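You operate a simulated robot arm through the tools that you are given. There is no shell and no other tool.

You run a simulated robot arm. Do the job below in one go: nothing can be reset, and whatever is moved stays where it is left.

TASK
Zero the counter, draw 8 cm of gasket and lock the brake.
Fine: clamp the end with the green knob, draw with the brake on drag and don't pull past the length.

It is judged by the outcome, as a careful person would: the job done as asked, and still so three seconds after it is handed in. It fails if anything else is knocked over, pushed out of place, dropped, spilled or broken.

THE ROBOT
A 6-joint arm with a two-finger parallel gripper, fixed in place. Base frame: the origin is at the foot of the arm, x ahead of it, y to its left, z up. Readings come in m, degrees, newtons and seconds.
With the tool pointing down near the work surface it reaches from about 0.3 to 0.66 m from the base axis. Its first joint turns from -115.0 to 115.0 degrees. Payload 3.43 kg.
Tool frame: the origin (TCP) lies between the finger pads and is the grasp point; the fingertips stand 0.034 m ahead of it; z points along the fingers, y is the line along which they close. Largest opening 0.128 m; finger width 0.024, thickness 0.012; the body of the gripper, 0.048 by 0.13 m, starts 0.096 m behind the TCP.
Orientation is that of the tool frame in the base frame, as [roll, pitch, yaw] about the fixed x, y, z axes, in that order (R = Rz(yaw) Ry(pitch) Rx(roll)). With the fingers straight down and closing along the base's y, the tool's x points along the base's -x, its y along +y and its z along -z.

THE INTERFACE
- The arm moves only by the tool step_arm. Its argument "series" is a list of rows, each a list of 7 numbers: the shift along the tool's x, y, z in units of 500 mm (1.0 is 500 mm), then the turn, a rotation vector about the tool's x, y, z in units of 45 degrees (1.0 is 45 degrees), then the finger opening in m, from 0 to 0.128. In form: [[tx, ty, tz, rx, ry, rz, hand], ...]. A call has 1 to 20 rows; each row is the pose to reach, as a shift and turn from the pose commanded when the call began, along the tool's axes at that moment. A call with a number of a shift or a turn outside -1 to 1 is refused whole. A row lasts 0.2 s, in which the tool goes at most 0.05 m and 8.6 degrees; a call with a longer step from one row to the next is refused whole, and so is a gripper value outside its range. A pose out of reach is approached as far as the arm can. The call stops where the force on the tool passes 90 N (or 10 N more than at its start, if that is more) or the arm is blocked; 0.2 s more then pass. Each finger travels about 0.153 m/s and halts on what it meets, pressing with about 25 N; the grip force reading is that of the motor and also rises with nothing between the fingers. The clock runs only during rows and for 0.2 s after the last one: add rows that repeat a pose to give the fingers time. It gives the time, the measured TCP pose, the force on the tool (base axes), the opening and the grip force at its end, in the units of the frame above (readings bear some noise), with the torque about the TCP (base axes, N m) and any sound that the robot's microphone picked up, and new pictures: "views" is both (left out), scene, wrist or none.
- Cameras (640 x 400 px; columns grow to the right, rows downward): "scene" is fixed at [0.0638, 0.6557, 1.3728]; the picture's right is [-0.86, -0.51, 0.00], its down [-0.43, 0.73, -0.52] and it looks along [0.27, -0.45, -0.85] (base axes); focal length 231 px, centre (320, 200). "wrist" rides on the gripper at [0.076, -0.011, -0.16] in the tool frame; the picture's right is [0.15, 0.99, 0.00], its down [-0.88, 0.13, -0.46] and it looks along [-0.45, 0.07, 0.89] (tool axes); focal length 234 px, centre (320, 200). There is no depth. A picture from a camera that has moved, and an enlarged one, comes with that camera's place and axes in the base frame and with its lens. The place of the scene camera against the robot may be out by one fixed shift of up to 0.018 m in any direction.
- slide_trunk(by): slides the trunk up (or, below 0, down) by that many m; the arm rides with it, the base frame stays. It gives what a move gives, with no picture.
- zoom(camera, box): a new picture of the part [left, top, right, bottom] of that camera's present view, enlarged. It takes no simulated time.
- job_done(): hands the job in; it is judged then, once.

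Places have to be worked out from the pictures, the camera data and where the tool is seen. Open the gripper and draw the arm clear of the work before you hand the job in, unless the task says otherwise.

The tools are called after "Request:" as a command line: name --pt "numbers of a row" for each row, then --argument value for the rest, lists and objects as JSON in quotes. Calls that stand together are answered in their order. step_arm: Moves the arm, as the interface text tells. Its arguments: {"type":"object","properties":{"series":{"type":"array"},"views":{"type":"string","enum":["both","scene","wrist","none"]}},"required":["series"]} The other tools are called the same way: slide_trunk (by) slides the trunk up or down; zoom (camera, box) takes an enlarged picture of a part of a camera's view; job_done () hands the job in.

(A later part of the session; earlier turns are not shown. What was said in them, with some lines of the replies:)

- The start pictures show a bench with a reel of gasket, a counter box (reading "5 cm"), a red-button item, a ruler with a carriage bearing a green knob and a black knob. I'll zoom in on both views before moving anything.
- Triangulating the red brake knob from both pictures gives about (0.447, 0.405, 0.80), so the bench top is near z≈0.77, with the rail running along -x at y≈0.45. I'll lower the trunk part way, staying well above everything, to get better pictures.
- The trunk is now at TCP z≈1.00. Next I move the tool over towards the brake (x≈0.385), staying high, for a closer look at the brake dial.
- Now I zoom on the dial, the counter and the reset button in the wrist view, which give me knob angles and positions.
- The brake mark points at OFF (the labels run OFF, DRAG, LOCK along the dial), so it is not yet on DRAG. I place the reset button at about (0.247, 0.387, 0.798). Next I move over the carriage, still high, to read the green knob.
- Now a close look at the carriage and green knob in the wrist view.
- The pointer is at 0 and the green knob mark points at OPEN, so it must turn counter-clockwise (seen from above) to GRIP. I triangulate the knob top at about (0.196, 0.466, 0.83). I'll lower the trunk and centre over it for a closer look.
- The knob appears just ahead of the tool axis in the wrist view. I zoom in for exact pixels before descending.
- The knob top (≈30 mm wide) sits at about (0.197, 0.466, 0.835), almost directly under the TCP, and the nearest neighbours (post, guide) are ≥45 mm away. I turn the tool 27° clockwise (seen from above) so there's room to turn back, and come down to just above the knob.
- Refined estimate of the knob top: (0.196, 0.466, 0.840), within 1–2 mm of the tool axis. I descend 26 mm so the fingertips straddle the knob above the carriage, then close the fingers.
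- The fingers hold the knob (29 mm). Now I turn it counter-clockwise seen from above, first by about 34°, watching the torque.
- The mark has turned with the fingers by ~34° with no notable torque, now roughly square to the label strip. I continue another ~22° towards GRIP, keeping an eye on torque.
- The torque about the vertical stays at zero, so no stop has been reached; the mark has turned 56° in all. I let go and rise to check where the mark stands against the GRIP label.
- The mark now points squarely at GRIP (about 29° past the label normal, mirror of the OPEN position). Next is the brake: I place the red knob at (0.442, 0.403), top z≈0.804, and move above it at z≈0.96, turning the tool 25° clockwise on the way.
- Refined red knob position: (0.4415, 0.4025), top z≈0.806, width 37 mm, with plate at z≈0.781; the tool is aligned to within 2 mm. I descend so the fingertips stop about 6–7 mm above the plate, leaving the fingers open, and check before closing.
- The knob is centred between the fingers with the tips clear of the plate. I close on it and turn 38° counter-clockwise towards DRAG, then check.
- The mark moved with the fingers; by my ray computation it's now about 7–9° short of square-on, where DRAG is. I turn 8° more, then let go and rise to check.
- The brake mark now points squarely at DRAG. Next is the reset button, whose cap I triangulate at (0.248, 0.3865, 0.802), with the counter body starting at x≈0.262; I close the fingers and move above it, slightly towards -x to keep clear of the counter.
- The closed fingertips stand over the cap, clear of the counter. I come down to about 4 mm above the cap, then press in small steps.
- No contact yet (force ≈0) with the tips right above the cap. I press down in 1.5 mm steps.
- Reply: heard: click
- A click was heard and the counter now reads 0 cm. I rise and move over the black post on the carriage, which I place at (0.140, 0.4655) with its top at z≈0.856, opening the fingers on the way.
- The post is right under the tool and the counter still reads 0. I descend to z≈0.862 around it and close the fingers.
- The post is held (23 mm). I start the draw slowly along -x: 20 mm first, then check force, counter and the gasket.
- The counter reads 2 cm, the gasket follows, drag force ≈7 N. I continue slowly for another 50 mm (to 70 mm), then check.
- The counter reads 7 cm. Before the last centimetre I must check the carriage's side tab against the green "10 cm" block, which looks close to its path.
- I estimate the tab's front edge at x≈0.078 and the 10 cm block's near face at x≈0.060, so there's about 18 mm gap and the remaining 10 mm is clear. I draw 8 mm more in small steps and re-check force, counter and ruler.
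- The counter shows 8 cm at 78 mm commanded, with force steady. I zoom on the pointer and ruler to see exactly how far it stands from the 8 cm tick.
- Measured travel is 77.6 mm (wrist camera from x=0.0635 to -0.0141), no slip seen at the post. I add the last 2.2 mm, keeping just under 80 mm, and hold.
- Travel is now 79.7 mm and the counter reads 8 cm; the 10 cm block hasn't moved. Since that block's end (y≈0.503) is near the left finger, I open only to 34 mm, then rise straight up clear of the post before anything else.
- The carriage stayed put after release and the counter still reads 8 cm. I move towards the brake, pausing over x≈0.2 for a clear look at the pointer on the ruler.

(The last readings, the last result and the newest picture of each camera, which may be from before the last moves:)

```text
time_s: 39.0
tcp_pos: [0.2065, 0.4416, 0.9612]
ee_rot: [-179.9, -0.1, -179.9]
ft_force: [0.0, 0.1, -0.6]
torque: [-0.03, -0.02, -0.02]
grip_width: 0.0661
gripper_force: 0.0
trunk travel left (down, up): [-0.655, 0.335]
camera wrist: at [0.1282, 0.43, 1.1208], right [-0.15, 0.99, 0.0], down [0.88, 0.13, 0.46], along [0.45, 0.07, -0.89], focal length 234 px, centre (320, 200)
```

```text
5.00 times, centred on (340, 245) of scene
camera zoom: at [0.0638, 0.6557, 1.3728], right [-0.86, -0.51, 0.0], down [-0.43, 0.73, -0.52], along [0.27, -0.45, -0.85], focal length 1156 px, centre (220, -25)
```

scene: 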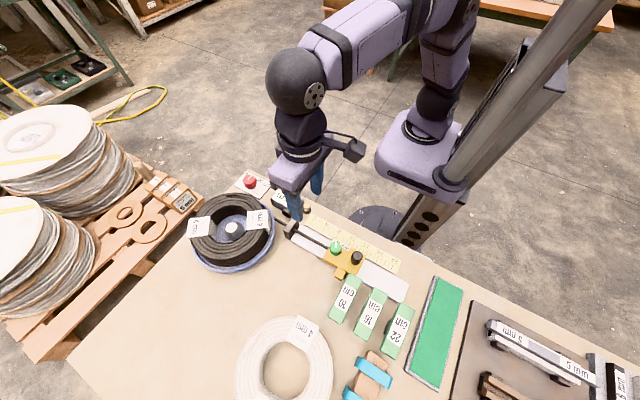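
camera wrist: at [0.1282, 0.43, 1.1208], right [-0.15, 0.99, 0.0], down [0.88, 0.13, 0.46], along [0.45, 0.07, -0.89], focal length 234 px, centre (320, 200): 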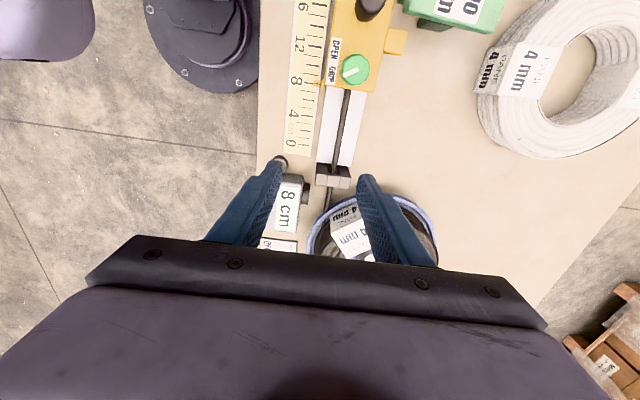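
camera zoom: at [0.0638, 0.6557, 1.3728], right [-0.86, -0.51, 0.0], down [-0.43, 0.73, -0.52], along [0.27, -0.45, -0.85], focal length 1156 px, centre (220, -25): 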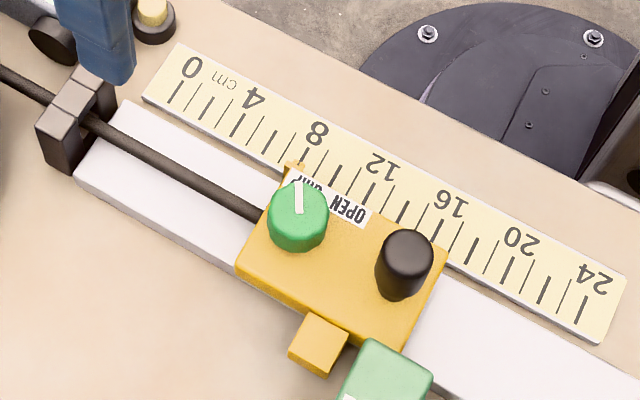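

The pointer stands right on the 8 cm tick and the counter reads 8 cm. Now I go to the brake knob at (0.4415, 0.4025) with the tool turned 23° clockwise, to turn it from DRAG to LOCK.

Request:
step_arm --pt "-0.08 -0.013 0 0 0 0.08 0.066" --pt "-0.16 -0.026 0 0 0 0.16 0.066" --pt "-0.24 -0.039 0 0 0 0.24 0.066" --pt "-0.32 -0.052 0 0 0 0.32 0.066" --pt "-0.4 -0.065 0 0 0 0.4 0.066" --pt "-0.45 -0.075 0 0 0 0.48 0.066" --pt "-0.47 -0.078 0 0 0 0.52 0.066" --pt "-0.47 -0.078 0.08 0 0 0.52 0.066" --pt "-0.47 -0.078 0.14 0 0 0.52 0.066" --pt "-0.47 -0.078 0.14 0 0 0.52 0.066"

Request:
zoom --camera "wrist" --box '[260, 90, 380, 210]'

```text
time_s: 41.2
tcp_pos: [0.4409, 0.4012, 0.8902]
ee_rot: [-180.0, -0.1, 156.6]
ft_force: [0.1, 0.0, -0.3]
torque: [-0.01, 0.0, 0.0]
grip_width: 0.0659
gripper_force: 0.0
trunk travel left (down, up): [-0.655, 0.335]
camera wrist: at [0.3655, 0.4214, 1.0496], right [0.26, 0.97, 0.0], down [0.86, -0.23, 0.46], along [0.44, -0.12, -0.89], focal length 234 px, centre (320, 200)
```

scene: 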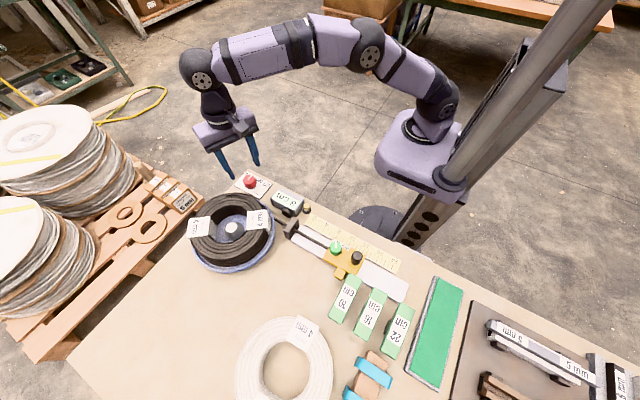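
wrist: 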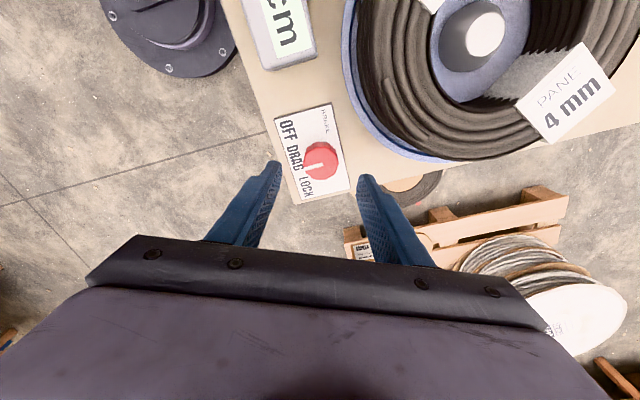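

```text
3.33 times, centred on (320, 150) of wrist
camera zoom: at [0.3655, 0.4214, 1.0496], right [0.26, 0.97, 0.0], down [0.86, -0.23, 0.46], along [0.44, -0.12, -0.89], focal length 781 px, centre (320, 367)
```

zoom: 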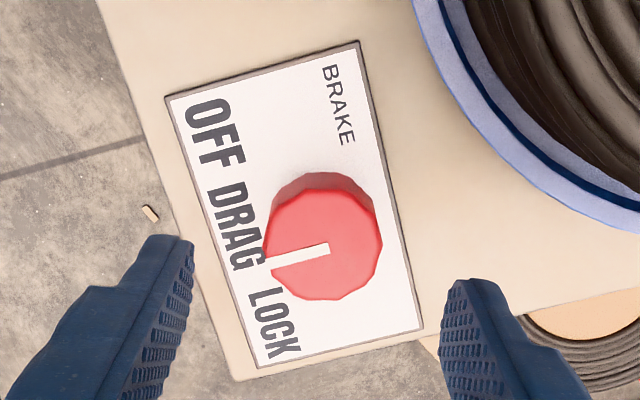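

Aligned within 2 mm over the knob, mark still at DRAG. I descend, close on the knob and turn about 40° counter-clockwise towards LOCK.

Request:
step_arm --pt "-0.002 0.002 0.06 0 0 0 0.066" --pt "-0.002 0.002 0.11 0 0 0 0.066" --pt "-0.002 0.002 0.13 0 0 0 0.066" --pt "-0.002 0.002 0.13 0 0 0 0.05" --pt "-0.002 0.002 0.13 0 0 0 0.036" --pt "-0.002 0.002 0.13 0 0 0 0.032" --pt "-0.002 0.002 0.13 0 0 0 0.032" --pt "-0.002 0.002 0.13 0 0 -0.14 0.032" --pt "-0.002 0.002 0.13 0 0 -0.28 0.032" --pt "-0.002 0.002 0.13 0 0 -0.42 0.032" --pt "-0.002 0.002 0.13 0 0 -0.56 0.032" --pt "-0.002 0.002 0.13 0 0 -0.7 0.032" --pt "-0.002 0.002 0.13 0 0 -0.84 0.032" --pt "-0.002 0.002 0.13 0 0 -0.9 0.032" --pt "-0.002 0.002 0.13 0 0 -0.9 0.032"

Request:
zoom --camera "wrist" --box '[260, 100, 380, 220]'

Request:
zoom --camera "scene" --box '[230, 160, 310, 220]'

```text
time_s: 44.4
tcp_pos: [0.4425, 0.4021, 0.8257]
ee_rot: [-179.9, 0.0, -162.7]
ft_force: [4.4, 3.4, -7.6]
torque: [0.3, -0.69, 0.02]
grip_width: 0.0369
gripper_force: 45.3
trunk travel left (down, up): [-0.655, 0.335]
camera wrist: at [0.3719, 0.3695, 0.9849], right [-0.43, 0.9, 0.0], down [0.8, 0.38, 0.46], along [0.41, 0.2, -0.89], focal length 234 px, centre (320, 200)
```

scene: 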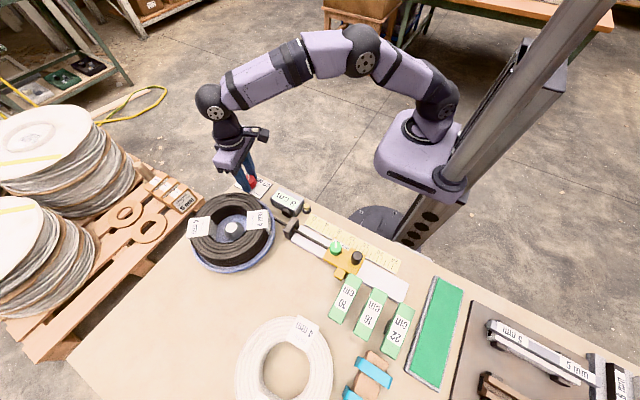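
wrist: 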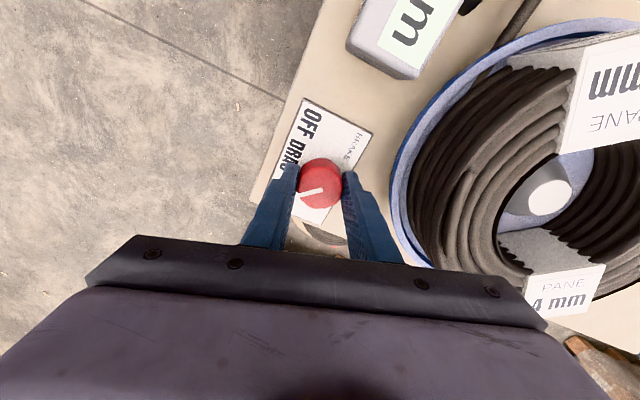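

```text
3.33 times, centred on (320, 160) of wrist
camera zoom: at [0.3719, 0.3695, 0.9849], right [-0.43, 0.9, 0.0], down [0.8, 0.38, 0.46], along [0.41, 0.2, -0.89], focal length 781 px, centre (320, 333)
```

zoom: 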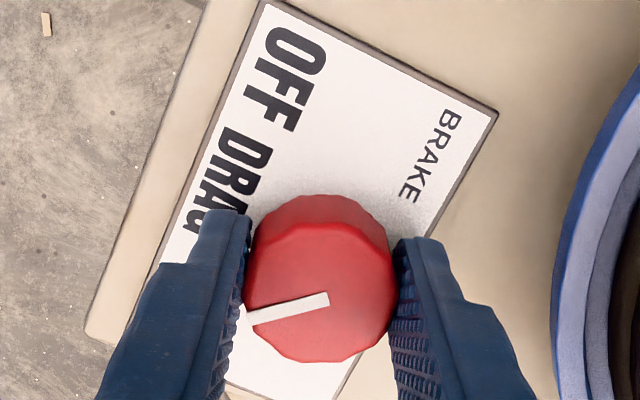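

```text
6.67 times, centred on (270, 190) of scene
camera zoom: at [0.0638, 0.6557, 1.3728], right [-0.86, -0.51, 0.0], down [-0.43, 0.73, -0.52], along [0.27, -0.45, -0.85], focal length 1541 px, centre (653, 267)
```

zoom: 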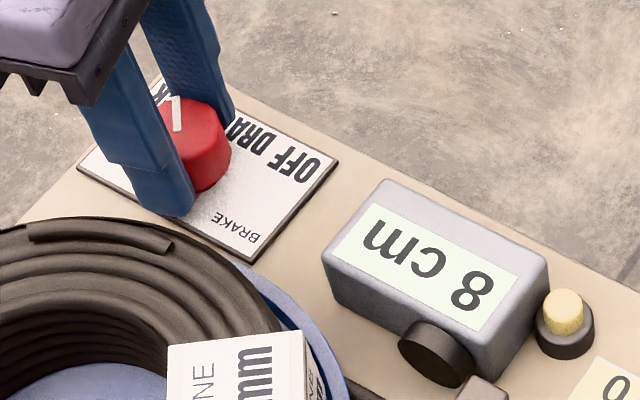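

The mark is now about 41° past DRAG; LOCK mirrors OFF at roughly 45–50°. I turn ~7° more, release and rise to verify.

Request:
step_arm --pt "0 0 0 0 0 -0.08 0.032" --pt "0 0 0 0 0 -0.155 0.032" --pt "0 0 0 0 0 -0.155 0.032" --pt "0 0 0 0 0 -0.155 0.032" --views "wrist"

Request:
zoom --camera "wrist" --box '[260, 100, 380, 220]'

```text
time_s: 45.4
tcp_pos: [0.442, 0.4029, 0.826]
ee_rot: [-180.0, -0.1, -156.0]
ft_force: [3.3, 1.3, -7.3]
torque: [0.19, 0.31, -0.99]
grip_width: 0.0372
gripper_force: 45.3
trunk travel left (down, up): [-0.655, 0.335]
camera wrist: at [0.3761, 0.3613, 0.9851], right [-0.54, 0.84, 0.0], down [0.75, 0.48, 0.45], along [0.38, 0.24, -0.89], focal length 234 px, centre (320, 200)
```

wrist: 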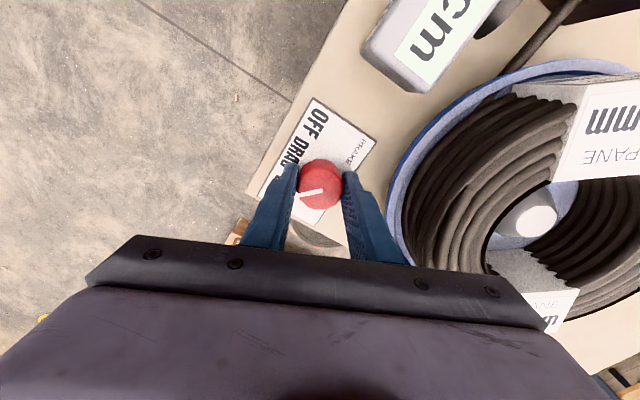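

```text
3.33 times, centred on (320, 160) of wrist
camera zoom: at [0.3761, 0.3613, 0.9851], right [-0.54, 0.84, 0.0], down [0.75, 0.48, 0.45], along [0.38, 0.24, -0.89], focal length 781 px, centre (320, 333)
```

zoom: 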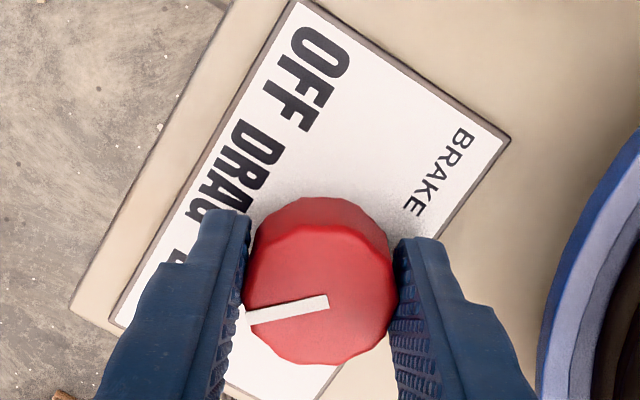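

The torque jumped to 1 N·m: the knob has reached its end stop at LOCK. I open the fingers moderately (reel rim nearby), rise straight up and look again.

Request:
step_arm --pt "0 0 0 0 0 0.02 0.032" --pt "0 0 0 0 0 0.02 0.045" --pt "0 0 0 0 0 0.02 0.058" --pt "0 0 0 0 0 0.02 0.058" --pt "0 0 -0.04 0 0 0.02 0.058" --pt "0 0 -0.1 0 0 0.02 0.058" --pt "0 0 -0.18 0 0 0.15 0.058" --pt "0 0 -0.24 0 0 0.3 0.058" --pt "0 0 -0.24 0 0 0.45 0.058" --pt "0 0 -0.24 0 0 0.53 0.058" --pt "0 0 -0.24 0 0 0.53 0.058"

Request:
zoom --camera "wrist" --box '[260, 60, 380, 180]'

Request:
zoom --camera "scene" --box '[230, 160, 310, 220]'

Request:
zoom --camera "scene" --box '[290, 195, 380, 285]'

```text
time_s: 47.8
tcp_pos: [0.4418, 0.4032, 0.9471]
ee_rot: [-180.0, 0.0, -179.8]
ft_force: [0.9, 0.8, -0.4]
torque: [-0.06, 0.01, 0.01]
grip_width: 0.0579
gripper_force: 0.0
trunk travel left (down, up): [-0.655, 0.335]
camera wrist: at [0.365, 0.391, 1.1058], right [-0.15, 0.99, 0.0], down [0.88, 0.13, 0.46], along [0.45, 0.07, -0.89], focal length 234 px, centre (320, 200)
```

scene: 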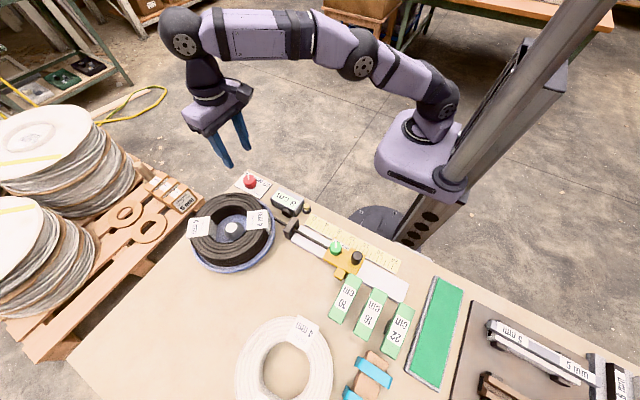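
wrist: 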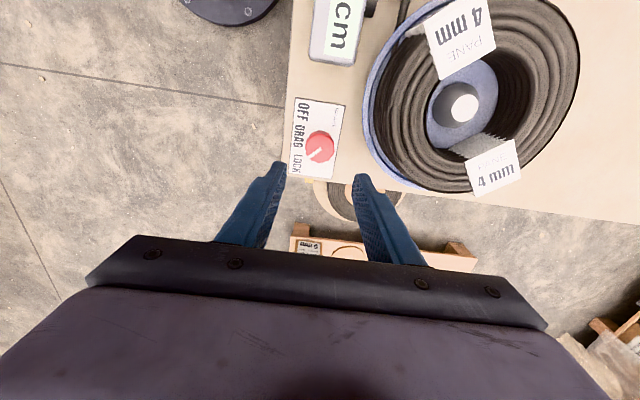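

```text
3.33 times, centred on (320, 120) of wrist
camera zoom: at [0.365, 0.391, 1.1058], right [-0.15, 0.99, 0.0], down [0.88, 0.13, 0.46], along [0.45, 0.07, -0.89], focal length 781 px, centre (320, 467)
```

zoom: 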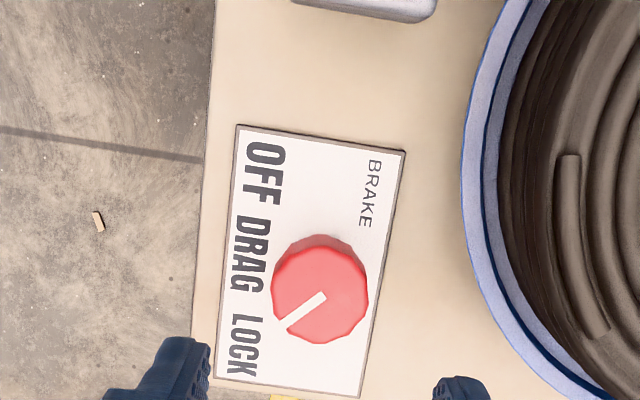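

```text
6.67 times, centred on (270, 190) of scene
camera zoom: at [0.0638, 0.6557, 1.3728], right [-0.86, -0.51, 0.0], down [-0.43, 0.73, -0.52], along [0.27, -0.45, -0.85], focal length 1541 px, centre (653, 267)
```

zoom: 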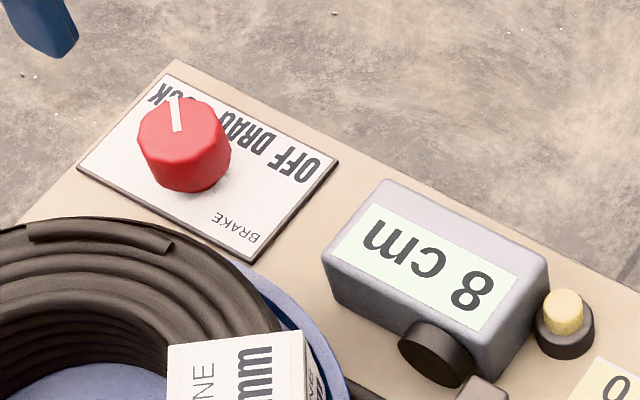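

```text
4.44 times, centred on (335, 240) of scene
camera zoom: at [0.0638, 0.6557, 1.3728], right [-0.86, -0.51, 0.0], down [-0.43, 0.73, -0.52], along [0.27, -0.45, -0.85], focal length 1028 px, centre (253, 22)
```

zoom: 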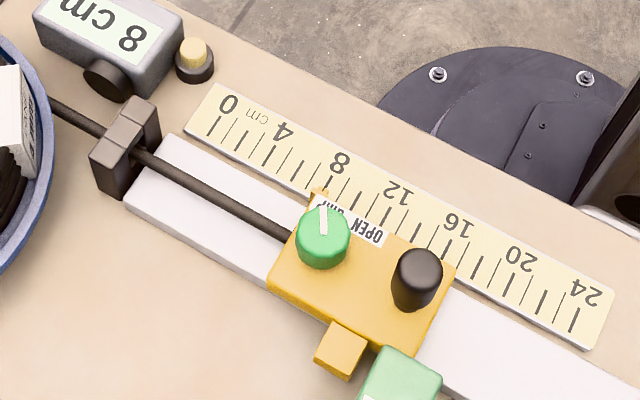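

The brake mark now points at LOCK, the counter reads 8 cm and the pointer stands at 8. I open the gripper fully and lift well clear of the bench, then take a final look.

Request:
slide_trunk --by 0.15

Request:
step_arm --pt "0.06 -0.06 0 0 0 0 0.09" --pt "0.12 -0.12 0 0 0 0 0.128" --pt "0.18 -0.18 0 0 0 0 0.128" --pt "0.2 -0.24 0 0 0 0 0.128" --pt "0.2 -0.28 0 0 0 0 0.128" --pt "0.2 -0.28 0 0 0 0 0.128"

Request:
zoom --camera "scene" --box '[230, 165, 390, 285]'

Request:
zoom --camera "scene" --box '[295, 205, 375, 285]'

```text
time_s: 49.6
tcp_pos: [0.4424, 0.4013, 1.0968]
ee_rot: [-179.9, 0.0, -179.8]
ft_force: [-0.2, 1.1, 0.7]
torque: [0.0, -0.01, 0.02]
grip_width: 0.058
gripper_force: 0.1
trunk travel left (down, up): [-0.805, 0.185]
```

```text
time_s: 51.0
tcp_pos: [0.3432, 0.2624, 1.0985]
ee_rot: [180.0, 0.0, -179.8]
ft_force: [-0.7, -0.1, 0.1]
torque: [0.01, -0.01, 0.0]
grip_width: 0.1279
gripper_force: 0.0
trunk travel left (down, up): [-0.805, 0.185]
camera wrist: at [0.2656, 0.2503, 1.258], right [-0.15, 0.99, 0.0], down [0.88, 0.13, 0.46], along [0.45, 0.07, -0.89], focal length 234 px, centre (320, 200)
```

scene: 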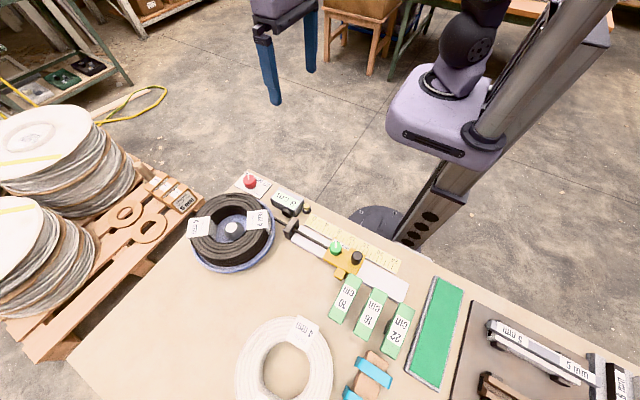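
wrist: 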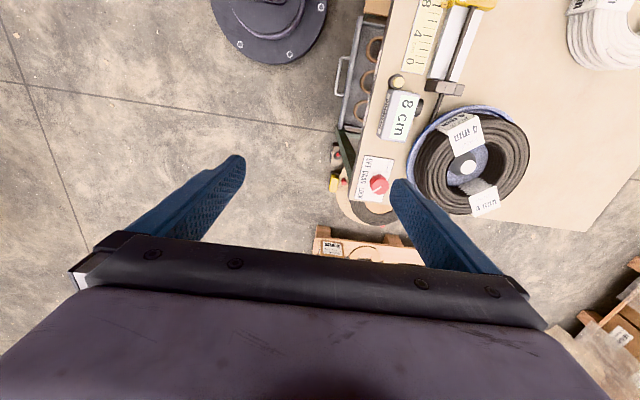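

```text
3.33 times, centred on (310, 225) of scene
camera zoom: at [0.0638, 0.6557, 1.3728], right [-0.86, -0.51, 0.0], down [-0.43, 0.73, -0.52], along [0.27, -0.45, -0.85], focal length 771 px, centre (353, 117)
```

zoom: 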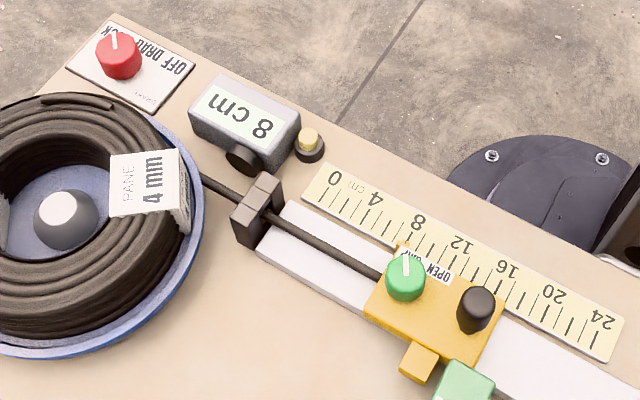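

```text
5.00 times, centred on (335, 245) of scene
camera zoom: at [0.0638, 0.6557, 1.3728], right [-0.86, -0.51, 0.0], down [-0.43, 0.73, -0.52], along [0.27, -0.45, -0.85], focal length 1156 px, centre (245, -25)
```

zoom: 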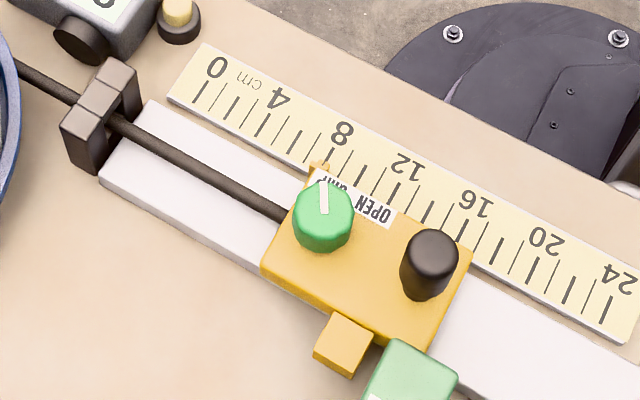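

The final pictures show the counter at 8 cm, the pointer at 8, the green knob on GRIP and the brake on LOCK. The other objects are where they were, and the arm is clear with the gripper open. I hand the job in.

Request:
job_done

```text
The job is handed in.
```

I zeroed the counter, drew 8 cm of gasket and locked the brake, then handed the job in. I don't have the judge's result.

- **Clamp:** I turned the green knob from OPEN to GRIP, and it is still there. It never reached a hard stop, but the gasket followed the draw without any slip that I could see.
- **Draw:** With the brake on DRAG, I pressed the reset (it clicked and showed 0 cm) and pulled slowly. I stopped at 79.7 mm measured travel. The counter reads 8 cm and the pointer sits on the 8 cm tick.
- **Brake:** I turned the red knob on to LOCK until it hit its end stop.

The final pictures show nothing else moved. The carriage stayed put after I let go of it, though its side tab finished about 8 mm from the green "10 cm" block. The arm is raised clear of the bench with the gripper open.
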